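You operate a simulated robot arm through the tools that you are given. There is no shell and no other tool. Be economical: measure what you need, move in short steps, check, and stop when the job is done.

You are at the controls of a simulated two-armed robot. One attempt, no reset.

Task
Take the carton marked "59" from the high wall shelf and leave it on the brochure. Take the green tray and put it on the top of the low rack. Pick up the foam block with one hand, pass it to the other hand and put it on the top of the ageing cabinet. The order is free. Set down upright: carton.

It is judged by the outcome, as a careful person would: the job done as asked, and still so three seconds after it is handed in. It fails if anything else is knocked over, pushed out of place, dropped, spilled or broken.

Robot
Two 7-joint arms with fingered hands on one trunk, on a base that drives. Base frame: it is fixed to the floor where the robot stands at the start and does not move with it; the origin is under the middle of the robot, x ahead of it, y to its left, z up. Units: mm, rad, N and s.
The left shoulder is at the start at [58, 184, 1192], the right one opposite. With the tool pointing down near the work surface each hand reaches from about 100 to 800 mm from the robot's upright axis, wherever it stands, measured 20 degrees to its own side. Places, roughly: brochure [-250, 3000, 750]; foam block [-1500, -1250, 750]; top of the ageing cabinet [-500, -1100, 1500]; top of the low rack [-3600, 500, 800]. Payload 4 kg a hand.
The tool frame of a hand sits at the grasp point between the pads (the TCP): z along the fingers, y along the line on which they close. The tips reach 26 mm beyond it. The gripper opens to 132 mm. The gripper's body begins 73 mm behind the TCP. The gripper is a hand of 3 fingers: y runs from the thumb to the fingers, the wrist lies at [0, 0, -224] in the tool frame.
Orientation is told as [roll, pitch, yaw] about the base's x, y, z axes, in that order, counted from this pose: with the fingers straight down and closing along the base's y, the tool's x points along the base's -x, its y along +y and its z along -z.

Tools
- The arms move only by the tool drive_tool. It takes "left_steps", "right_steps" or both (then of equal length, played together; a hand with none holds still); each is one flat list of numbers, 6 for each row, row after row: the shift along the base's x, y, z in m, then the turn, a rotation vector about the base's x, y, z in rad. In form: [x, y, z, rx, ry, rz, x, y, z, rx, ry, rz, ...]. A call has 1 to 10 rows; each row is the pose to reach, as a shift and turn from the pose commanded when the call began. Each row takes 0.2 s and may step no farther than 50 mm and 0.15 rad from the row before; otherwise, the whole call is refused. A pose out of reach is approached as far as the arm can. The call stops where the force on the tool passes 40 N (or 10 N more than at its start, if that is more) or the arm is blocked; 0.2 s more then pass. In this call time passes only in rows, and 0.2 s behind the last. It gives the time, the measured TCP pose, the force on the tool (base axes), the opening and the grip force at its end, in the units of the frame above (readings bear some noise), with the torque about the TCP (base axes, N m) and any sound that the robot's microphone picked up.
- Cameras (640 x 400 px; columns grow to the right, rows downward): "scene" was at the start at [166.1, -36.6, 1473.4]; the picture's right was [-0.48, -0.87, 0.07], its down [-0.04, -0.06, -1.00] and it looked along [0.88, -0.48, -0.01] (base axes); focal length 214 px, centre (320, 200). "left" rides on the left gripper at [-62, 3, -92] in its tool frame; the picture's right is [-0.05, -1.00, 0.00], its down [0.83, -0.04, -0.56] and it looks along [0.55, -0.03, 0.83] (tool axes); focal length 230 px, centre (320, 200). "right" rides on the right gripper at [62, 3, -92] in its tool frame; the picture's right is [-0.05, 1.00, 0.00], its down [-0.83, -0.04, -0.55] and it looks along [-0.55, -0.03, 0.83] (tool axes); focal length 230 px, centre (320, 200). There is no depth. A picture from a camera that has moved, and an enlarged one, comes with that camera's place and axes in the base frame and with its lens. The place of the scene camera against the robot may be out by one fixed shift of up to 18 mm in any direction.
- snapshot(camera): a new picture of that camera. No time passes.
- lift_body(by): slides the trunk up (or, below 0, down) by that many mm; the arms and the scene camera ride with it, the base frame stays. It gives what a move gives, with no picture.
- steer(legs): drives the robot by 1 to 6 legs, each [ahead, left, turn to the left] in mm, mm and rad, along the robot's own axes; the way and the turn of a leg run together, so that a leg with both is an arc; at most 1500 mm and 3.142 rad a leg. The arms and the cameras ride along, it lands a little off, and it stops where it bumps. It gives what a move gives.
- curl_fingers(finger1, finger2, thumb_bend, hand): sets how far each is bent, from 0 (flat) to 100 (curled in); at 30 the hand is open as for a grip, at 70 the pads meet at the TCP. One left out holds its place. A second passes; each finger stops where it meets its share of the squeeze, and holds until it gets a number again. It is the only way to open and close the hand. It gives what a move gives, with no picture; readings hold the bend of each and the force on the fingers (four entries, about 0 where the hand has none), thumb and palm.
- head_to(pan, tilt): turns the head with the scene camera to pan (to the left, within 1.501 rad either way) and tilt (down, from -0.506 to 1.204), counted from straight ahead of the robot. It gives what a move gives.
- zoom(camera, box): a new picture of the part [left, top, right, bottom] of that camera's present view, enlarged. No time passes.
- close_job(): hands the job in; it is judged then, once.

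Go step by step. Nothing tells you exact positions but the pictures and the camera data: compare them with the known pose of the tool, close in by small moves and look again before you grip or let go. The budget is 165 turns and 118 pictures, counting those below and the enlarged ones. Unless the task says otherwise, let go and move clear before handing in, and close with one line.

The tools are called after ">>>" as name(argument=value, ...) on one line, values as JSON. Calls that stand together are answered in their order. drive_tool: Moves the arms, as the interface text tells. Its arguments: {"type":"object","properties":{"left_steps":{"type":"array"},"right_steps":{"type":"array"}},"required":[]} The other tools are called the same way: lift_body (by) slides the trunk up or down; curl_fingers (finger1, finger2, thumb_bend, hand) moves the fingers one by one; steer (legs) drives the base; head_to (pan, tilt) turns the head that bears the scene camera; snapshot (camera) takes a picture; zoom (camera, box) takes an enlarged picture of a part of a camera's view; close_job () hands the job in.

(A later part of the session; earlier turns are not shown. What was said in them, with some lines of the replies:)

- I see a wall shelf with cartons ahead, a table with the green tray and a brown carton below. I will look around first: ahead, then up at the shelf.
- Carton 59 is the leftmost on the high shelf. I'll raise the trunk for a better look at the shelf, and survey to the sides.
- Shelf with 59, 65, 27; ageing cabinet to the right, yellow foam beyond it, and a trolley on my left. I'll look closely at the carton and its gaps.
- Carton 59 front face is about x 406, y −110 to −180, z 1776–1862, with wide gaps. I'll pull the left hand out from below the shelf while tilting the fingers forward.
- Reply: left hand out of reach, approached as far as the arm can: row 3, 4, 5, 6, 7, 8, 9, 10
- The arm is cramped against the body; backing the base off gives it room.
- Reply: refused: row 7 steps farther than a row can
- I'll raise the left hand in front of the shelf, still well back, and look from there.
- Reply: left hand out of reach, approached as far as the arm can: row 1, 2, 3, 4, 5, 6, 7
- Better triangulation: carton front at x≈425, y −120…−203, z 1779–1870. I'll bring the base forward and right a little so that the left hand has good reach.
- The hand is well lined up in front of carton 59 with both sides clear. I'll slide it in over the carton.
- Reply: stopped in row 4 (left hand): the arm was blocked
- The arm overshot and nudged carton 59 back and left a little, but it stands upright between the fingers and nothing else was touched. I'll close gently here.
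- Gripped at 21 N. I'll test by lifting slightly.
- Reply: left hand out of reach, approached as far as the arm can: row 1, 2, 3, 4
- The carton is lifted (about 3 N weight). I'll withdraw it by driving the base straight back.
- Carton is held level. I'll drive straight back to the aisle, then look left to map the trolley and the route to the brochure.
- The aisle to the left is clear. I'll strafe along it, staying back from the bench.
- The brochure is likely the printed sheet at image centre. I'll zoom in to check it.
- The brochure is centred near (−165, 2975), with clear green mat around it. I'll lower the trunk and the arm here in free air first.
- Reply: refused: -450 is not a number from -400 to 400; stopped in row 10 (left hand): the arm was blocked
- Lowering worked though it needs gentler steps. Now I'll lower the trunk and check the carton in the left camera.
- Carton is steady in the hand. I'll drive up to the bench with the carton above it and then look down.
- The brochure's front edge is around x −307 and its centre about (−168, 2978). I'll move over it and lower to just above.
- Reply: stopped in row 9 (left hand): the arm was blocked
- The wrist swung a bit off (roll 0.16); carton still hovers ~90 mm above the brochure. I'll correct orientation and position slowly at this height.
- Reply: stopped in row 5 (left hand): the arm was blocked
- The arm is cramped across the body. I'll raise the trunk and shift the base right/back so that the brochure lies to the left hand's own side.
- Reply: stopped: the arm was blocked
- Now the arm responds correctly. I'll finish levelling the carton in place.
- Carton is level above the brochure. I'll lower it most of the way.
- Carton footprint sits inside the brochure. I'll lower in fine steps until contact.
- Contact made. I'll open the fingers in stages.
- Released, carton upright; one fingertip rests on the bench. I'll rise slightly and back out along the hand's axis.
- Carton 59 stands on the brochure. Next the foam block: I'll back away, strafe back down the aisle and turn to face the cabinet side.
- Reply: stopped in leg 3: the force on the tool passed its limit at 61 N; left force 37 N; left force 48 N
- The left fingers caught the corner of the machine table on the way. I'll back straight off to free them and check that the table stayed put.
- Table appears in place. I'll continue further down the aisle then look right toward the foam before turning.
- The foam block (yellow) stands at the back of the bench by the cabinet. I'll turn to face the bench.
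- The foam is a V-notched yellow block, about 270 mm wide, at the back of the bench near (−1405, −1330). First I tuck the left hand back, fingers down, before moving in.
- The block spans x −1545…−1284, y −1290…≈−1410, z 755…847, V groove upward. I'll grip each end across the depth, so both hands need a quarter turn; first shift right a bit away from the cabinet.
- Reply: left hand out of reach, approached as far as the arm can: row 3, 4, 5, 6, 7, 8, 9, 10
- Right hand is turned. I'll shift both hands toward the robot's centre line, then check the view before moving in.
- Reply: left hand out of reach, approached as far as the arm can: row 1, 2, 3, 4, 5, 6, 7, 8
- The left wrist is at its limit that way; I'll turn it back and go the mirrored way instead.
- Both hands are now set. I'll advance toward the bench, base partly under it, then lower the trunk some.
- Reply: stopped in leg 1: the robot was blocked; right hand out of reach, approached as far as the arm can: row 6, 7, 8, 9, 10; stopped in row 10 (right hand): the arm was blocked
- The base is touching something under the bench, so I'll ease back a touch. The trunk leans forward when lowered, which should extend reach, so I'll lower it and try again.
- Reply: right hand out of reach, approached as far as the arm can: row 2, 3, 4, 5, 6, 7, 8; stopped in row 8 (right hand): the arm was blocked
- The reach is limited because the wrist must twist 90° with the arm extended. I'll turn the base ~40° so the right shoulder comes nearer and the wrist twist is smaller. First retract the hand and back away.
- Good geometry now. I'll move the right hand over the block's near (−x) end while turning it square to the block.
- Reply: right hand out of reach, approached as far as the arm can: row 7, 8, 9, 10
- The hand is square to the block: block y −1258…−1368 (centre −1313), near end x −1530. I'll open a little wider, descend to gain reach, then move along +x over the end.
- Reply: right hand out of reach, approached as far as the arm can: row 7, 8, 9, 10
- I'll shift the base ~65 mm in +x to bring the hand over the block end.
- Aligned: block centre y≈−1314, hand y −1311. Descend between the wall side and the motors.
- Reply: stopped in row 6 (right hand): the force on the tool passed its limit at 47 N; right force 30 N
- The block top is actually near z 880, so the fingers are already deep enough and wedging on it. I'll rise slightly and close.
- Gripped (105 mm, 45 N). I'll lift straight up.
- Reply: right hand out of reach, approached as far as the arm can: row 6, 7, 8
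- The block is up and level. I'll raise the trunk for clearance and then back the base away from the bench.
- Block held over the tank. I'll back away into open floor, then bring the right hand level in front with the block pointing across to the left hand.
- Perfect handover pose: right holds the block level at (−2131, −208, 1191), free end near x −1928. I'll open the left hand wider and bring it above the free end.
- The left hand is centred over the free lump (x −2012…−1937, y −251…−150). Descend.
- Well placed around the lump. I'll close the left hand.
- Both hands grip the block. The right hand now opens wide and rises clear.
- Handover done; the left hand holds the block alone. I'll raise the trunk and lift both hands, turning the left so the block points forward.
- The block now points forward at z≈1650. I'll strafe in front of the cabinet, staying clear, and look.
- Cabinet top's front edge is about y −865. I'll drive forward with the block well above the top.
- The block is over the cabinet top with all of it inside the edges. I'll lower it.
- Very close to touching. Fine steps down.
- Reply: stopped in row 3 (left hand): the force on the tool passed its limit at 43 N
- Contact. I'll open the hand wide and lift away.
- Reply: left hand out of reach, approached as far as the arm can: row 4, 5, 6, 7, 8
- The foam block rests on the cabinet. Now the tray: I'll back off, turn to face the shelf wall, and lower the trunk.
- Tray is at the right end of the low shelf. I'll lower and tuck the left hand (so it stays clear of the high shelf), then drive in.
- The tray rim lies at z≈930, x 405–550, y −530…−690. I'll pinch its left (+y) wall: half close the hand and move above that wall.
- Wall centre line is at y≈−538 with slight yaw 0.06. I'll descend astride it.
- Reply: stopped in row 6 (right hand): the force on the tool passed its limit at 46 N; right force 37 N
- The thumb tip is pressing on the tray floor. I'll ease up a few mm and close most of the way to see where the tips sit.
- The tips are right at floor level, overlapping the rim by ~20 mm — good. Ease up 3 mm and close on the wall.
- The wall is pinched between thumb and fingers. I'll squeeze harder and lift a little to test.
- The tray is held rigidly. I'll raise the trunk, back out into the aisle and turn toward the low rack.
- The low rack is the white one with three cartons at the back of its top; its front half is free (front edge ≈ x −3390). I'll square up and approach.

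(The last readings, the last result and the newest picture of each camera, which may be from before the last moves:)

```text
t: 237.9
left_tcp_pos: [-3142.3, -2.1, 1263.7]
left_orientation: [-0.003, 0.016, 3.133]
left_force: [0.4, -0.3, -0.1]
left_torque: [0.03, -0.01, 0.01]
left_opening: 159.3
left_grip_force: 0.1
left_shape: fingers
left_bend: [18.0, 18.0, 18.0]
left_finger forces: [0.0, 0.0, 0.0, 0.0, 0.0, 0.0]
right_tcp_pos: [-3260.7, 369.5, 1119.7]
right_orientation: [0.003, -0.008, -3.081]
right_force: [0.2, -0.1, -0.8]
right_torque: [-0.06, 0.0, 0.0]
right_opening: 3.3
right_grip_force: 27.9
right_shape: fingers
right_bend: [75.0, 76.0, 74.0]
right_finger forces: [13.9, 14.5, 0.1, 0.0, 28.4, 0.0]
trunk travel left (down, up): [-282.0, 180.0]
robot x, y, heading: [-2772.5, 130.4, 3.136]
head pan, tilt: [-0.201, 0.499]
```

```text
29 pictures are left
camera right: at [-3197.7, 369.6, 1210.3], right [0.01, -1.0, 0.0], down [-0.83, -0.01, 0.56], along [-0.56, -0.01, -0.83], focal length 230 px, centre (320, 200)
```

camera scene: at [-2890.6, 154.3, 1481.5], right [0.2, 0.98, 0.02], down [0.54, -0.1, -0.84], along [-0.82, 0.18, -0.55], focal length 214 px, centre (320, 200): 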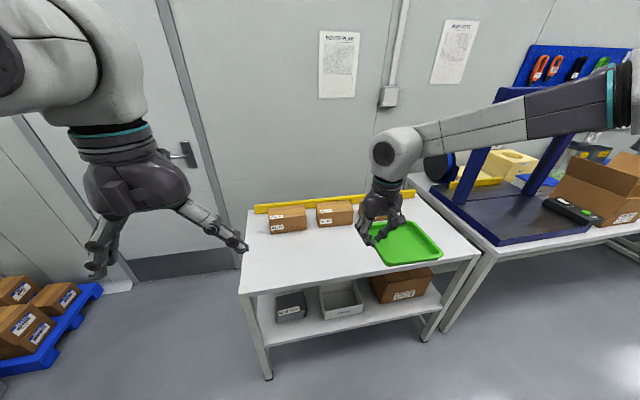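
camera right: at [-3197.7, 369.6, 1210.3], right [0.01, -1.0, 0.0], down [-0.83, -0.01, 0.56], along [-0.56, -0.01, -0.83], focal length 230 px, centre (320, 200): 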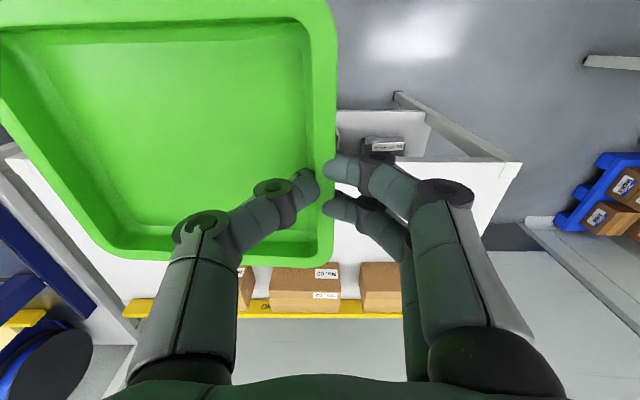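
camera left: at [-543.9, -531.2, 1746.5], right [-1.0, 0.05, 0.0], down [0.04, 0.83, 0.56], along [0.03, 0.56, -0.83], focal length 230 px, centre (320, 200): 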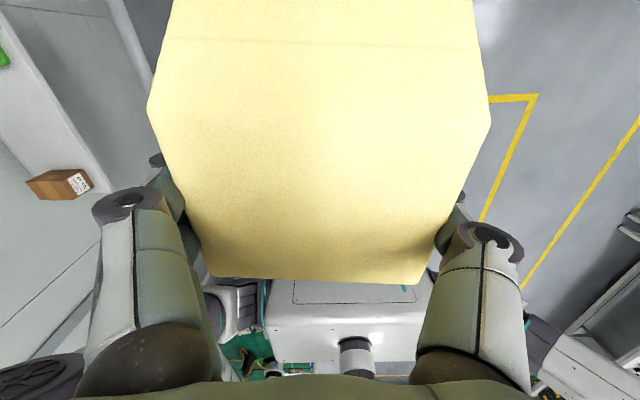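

Rack top spans y −19…950, front x −3380, cartons start ≈ −3690. I'll advance so the tray is over the free front strip, then lower the trunk.

>>> steer(legs=[[272, -20, 0]])

>>> lift_body(by=-200)

>>> snapshot(camera="right")

>>> snapshot(camera="scene")

```text
t: 239.8
left_tcp_pos: [-3404.9, 17.4, 1263.7]
left_orientation: [-0.002, 0.015, 3.135]
left_force: [-0.4, 0.1, -0.4]
left_torque: [0.01, 0.0, -0.02]
left_opening: 159.4
left_grip_force: 0.1
left_shape: fingers
left_bend: [18.0, 18.0, 18.0]
left_finger forces: [0.1, 0.0, 0.1, 0.0, 0.1, 0.1]
right_tcp_pos: [-3524.3, 389.0, 1119.1]
right_orientation: [0.002, -0.01, -3.077]
right_force: [0.9, 0.0, 0.1]
right_torque: [-0.07, 0.0, 0.02]
right_opening: 3.3
right_grip_force: 28.7
right_shape: fingers
right_bend: [75.0, 76.0, 74.0]
right_finger forces: [14.0, 14.5, 0.0, 0.0, 28.5, 0.0]
trunk travel left (down, up): [-282.0, 180.0]
robot x, y, heading: [-3039.5, 149.7, 3.14]
head pan, tilt: [-0.201, 0.499]
```

```text
t: 241.9
left_tcp_pos: [-3418.1, 17.4, 1050.0]
left_orientation: [-0.004, 0.048, 3.133]
left_force: [0.1, -0.1, 0.5]
left_torque: [0.01, -0.03, 0.01]
left_opening: 159.3
left_grip_force: 0.2
left_shape: fingers
left_bend: [18.0, 18.0, 18.0]
left_finger forces: [0.0, 0.0, 0.1, 0.0, 0.0, 0.1]
right_tcp_pos: [-3525.3, 388.7, 919.5]
right_orientation: [0.002, -0.014, -3.077]
right_force: [0.8, 0.8, -0.7]
right_torque: [-0.05, 0.01, 0.01]
right_opening: 3.6
right_grip_force: 28.4
right_shape: fingers
right_bend: [75.0, 76.0, 74.0]
right_finger forces: [13.9, 14.5, 0.0, 0.1, 28.5, 0.1]
trunk travel left (down, up): [-82.0, 380.0]
robot x, y, heading: [-3041.9, 151.3, 3.139]
head pan, tilt: [-0.201, 0.499]
```

```text
28 pictures are left
camera right: at [-3462.3, 389.2, 1011.5], right [0.01, -1.0, 0.0], down [-0.83, -0.01, 0.56], along [-0.56, -0.01, -0.83], focal length 230 px, centre (320, 200)
```

right: 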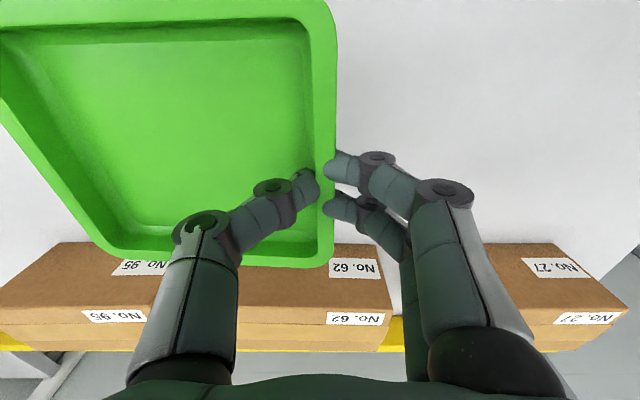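

```text
27 pictures are left
camera scene: at [-3305.2, 175.3, 1215.7], right [0.19, 0.98, 0.07], down [0.75, -0.1, -0.65], along [-0.63, 0.18, -0.75], focal length 214 px, centre (320, 200)
```

scene: 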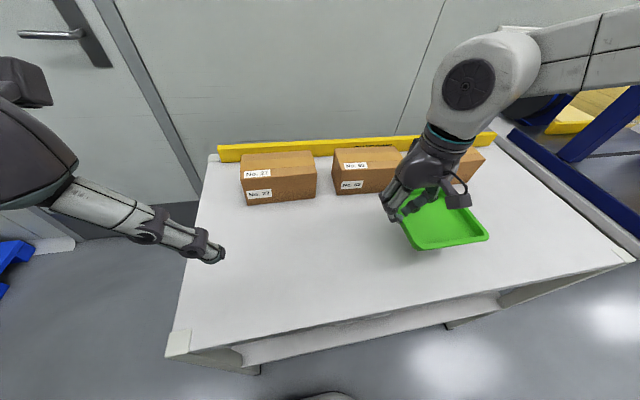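

Tray is clear of the cartons. I'll lower it gently.

>>> drive_tool(right_steps=[0.005, 0, -0.015, 0, 0, 0, 0.01, 0, -0.03, 0, 0, 0, 0.01, 0, -0.042, 0, 0, 0, 0.01, 0, -0.052, 0, 0, 0, 0.01, 0, -0.06, 0, 0, 0, 0.01, 0, -0.066, 0, 0, 0])

>>> zoom(camera="scene", box=[340, 120, 540, 280])

```text
t: 243.3
left_tcp_pos: [-3419.2, 17.5, 1048.3]
left_orientation: [-0.003, 0.052, 3.136]
left_force: [-0.3, 0.2, -0.4]
left_torque: [0.01, 0.0, 0.0]
left_opening: 159.5
left_grip_force: 0.0
left_shape: fingers
left_bend: [18.0, 18.0, 18.0]
left_finger forces: [0.0, 0.1, 0.0, 0.0, 0.0, 0.0]
right_tcp_pos: [-3517.2, 388.2, 853.6]
right_orientation: [0.004, -0.011, -3.08]
right_force: [1.2, -0.6, -0.7]
right_torque: [-0.01, 0.04, -0.03]
right_opening: 3.5
right_grip_force: 28.2
right_shape: fingers
right_bend: [75.0, 76.0, 74.0]
right_finger forces: [14.0, 14.5, 0.1, 0.0, 28.7, 0.0]
trunk travel left (down, up): [-82.0, 380.0]
robot x, y, heading: [-3040.6, 150.3, 3.137]
head pan, tilt: [-0.201, 0.499]
```

```text
2.50 times, centred on (440, 200) of scene
camera zoom: at [-3306.6, 175.3, 1215.1], right [0.19, 0.98, 0.07], down [0.75, -0.1, -0.65], along [-0.63, 0.18, -0.76], focal length 536 px, centre (20, 200)
```

zoom: 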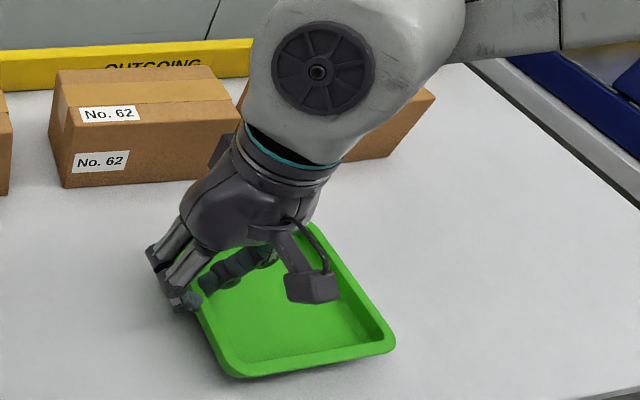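

Still slightly above the surface; fine steps down to contact.

>>> drive_tool(right_steps=[0, 0, -0.004, 0, 0, 0, 0, 0, -0.008, 0, 0, 0, 0, 0, -0.012, 0, 0, 0, 0, 0, -0.016, 0, 0, 0, 0, 0, -0.02, 0, 0, 0, 0, 0, -0.024, 0, 0, 0])

```text
t: 244.8
left_tcp_pos: [-3418.4, 17.1, 1049.3]
left_orientation: [-0.003, 0.049, 3.135]
left_force: [0.4, 0.3, -0.5]
left_torque: [0.01, 0.01, 0.01]
left_opening: 159.3
left_grip_force: 0.1
left_shape: fingers
left_bend: [18.0, 18.0, 18.0]
left_finger forces: [0.1, 0.1, 0.0, 0.0, 0.1, 0.0]
right_tcp_pos: [-3515.2, 390.1, 830.1]
right_orientation: [0.001, -0.014, -3.078]
right_force: [1.2, 1.8, 13.6]
right_torque: [0.04, -0.01, -0.02]
right_opening: 3.3
right_grip_force: 32.8
right_shape: fingers
right_bend: [76.0, 76.0, 76.0]
right_finger forces: [16.0, 16.2, 0.0, 0.0, 33.4, 0.0]
trunk travel left (down, up): [-82.0, 380.0]
robot x, y, heading: [-3039.3, 150.1, 3.139]
head pan, tilt: [-0.201, 0.499]
```

Contact with the rack. I'll open slightly, rise, then open more.

>>> curl_fingers(hand="right", finger1=62, finger2=62, thumb_bend=64)

>>> drive_tool(right_steps=[0, 0, 0.008, 0, 0, 0, 0, 0, 0.018, 0, 0, 0, 0, 0, 0.03, 0, 0, 0, 0, 0, 0.045, 0, 0, 0, 0, 0, 0.065, 0, 0, 0, 0, 0, 0.09, 0, 0, 0, 0, 0, 0.12, 0, 0, 0])

>>> snapshot(camera="scene")

```text
t: 245.8
left_tcp_pos: [-3417.0, 16.5, 1049.4]
left_orientation: [-0.006, 0.048, 3.136]
left_force: [0.3, -0.4, 0.0]
left_torque: [0.02, -0.01, 0.01]
left_opening: 159.3
left_grip_force: 0.0
left_shape: fingers
left_bend: [18.0, 18.0, 18.0]
left_finger forces: [0.1, 0.1, 0.1, 0.0, 0.0, 0.1]
right_tcp_pos: [-3515.9, 389.2, 830.5]
right_orientation: [0.003, -0.014, -3.079]
right_force: [-0.9, -1.0, 25.5]
right_torque: [0.03, -0.11, -0.02]
right_opening: 15.6
right_grip_force: 12.4
right_shape: fingers
right_bend: [63.0, 62.0, 69.0]
right_finger forces: [3.5, 2.3, 0.1, 0.1, 19.5, 0.0]
trunk travel left (down, up): [-82.0, 380.0]
robot x, y, heading: [-3037.8, 147.7, 3.142]
head pan, tilt: [-0.201, 0.499]
```

```text
t: 247.3
left_tcp_pos: [-3418.1, 17.0, 1049.5]
left_orientation: [-0.001, 0.049, 3.136]
left_force: [0.5, 1.0, 0.3]
left_torque: [0.03, 0.0, 0.01]
left_opening: 159.4
left_grip_force: 0.1
left_shape: fingers
left_bend: [18.0, 18.0, 18.0]
left_finger forces: [0.1, 0.0, 0.1, 0.1, 0.0, 0.0]
right_tcp_pos: [-3514.5, 388.6, 949.6]
right_orientation: [0.001, -0.008, -3.077]
right_force: [0.2, 0.2, 0.4]
right_torque: [0.0, 0.01, -0.01]
right_opening: 25.0
right_grip_force: 0.0
right_shape: fingers
right_bend: [62.0, 62.0, 64.0]
right_finger forces: [0.0, 0.0, 0.0, 0.1, 0.0, 0.0]
trunk travel left (down, up): [-82.0, 380.0]
robot x, y, heading: [-3037.4, 147.7, 3.137]
head pan, tilt: [-0.201, 0.499]
```

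```text
25 pictures are left
camera scene: at [-3305.5, 175.0, 1215.5], right [0.19, 0.98, 0.07], down [0.75, -0.1, -0.65], along [-0.63, 0.18, -0.75], focal length 214 px, centre (320, 200)
```

scene: 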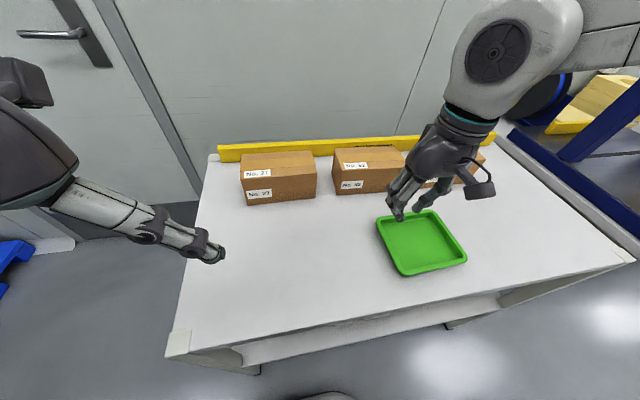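

The tray rests flat on the rack. I'll back away clear of it.

>>> steer(legs=[[-500, 0, 0]])

>>> snapshot(camera="scene")

```text
t: 250.3
left_tcp_pos: [-2921.2, 15.8, 1048.9]
left_orientation: [-0.003, 0.052, 3.139]
left_force: [0.3, 0.1, 0.9]
left_torque: [-0.01, 0.01, 0.02]
left_opening: 159.4
left_grip_force: 0.1
left_shape: fingers
left_bend: [18.0, 18.0, 18.0]
left_finger forces: [0.1, 0.0, 0.1, 0.1, 0.1, 0.0]
right_tcp_pos: [-3018.7, 386.8, 948.8]
right_orientation: [0.002, -0.01, -3.074]
right_force: [-1.0, 0.1, -0.2]
right_torque: [-0.03, 0.02, 0.01]
right_opening: 25.1
right_grip_force: 0.1
right_shape: fingers
right_bend: [62.0, 62.0, 64.0]
right_finger forces: [0.0, 0.0, 0.1, 0.0, 0.0, 0.1]
trunk travel left (down, up): [-82.0, 380.0]
robot x, y, heading: [-2546.0, 148.1, -3.135]
head pan, tilt: [-0.201, 0.499]
```

```text
24 pictures are left
camera scene: at [-2809.3, 173.3, 1215.2], right [0.18, 0.98, 0.07], down [0.75, -0.09, -0.65], along [-0.63, 0.17, -0.76], focal length 214 px, centre (320, 200)
```

scene: 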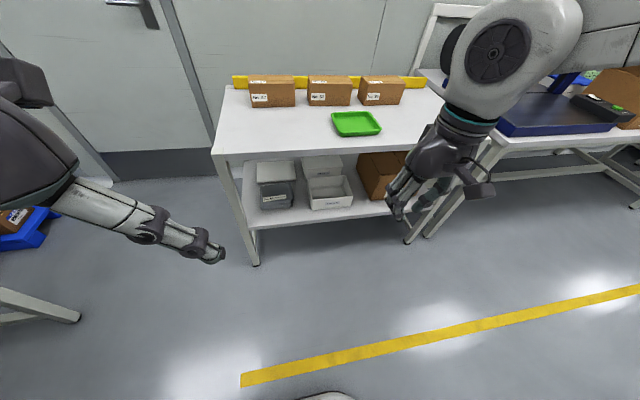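

All three items are in place, and both hands are empty and clear, so I'm handing the job in.

>>> close_job()

```text
The job is handed in.
```

I've handed the job in: carton 59 stands upright on the brochure, the foam block went from the right hand to the left and is on the ageing cabinet, and the green tray is on the low rack. On the way, the left fingers caught the corner of the machine table at about 61 N. It looked unmoved in the next picture, but I couldn't confirm that exactly.
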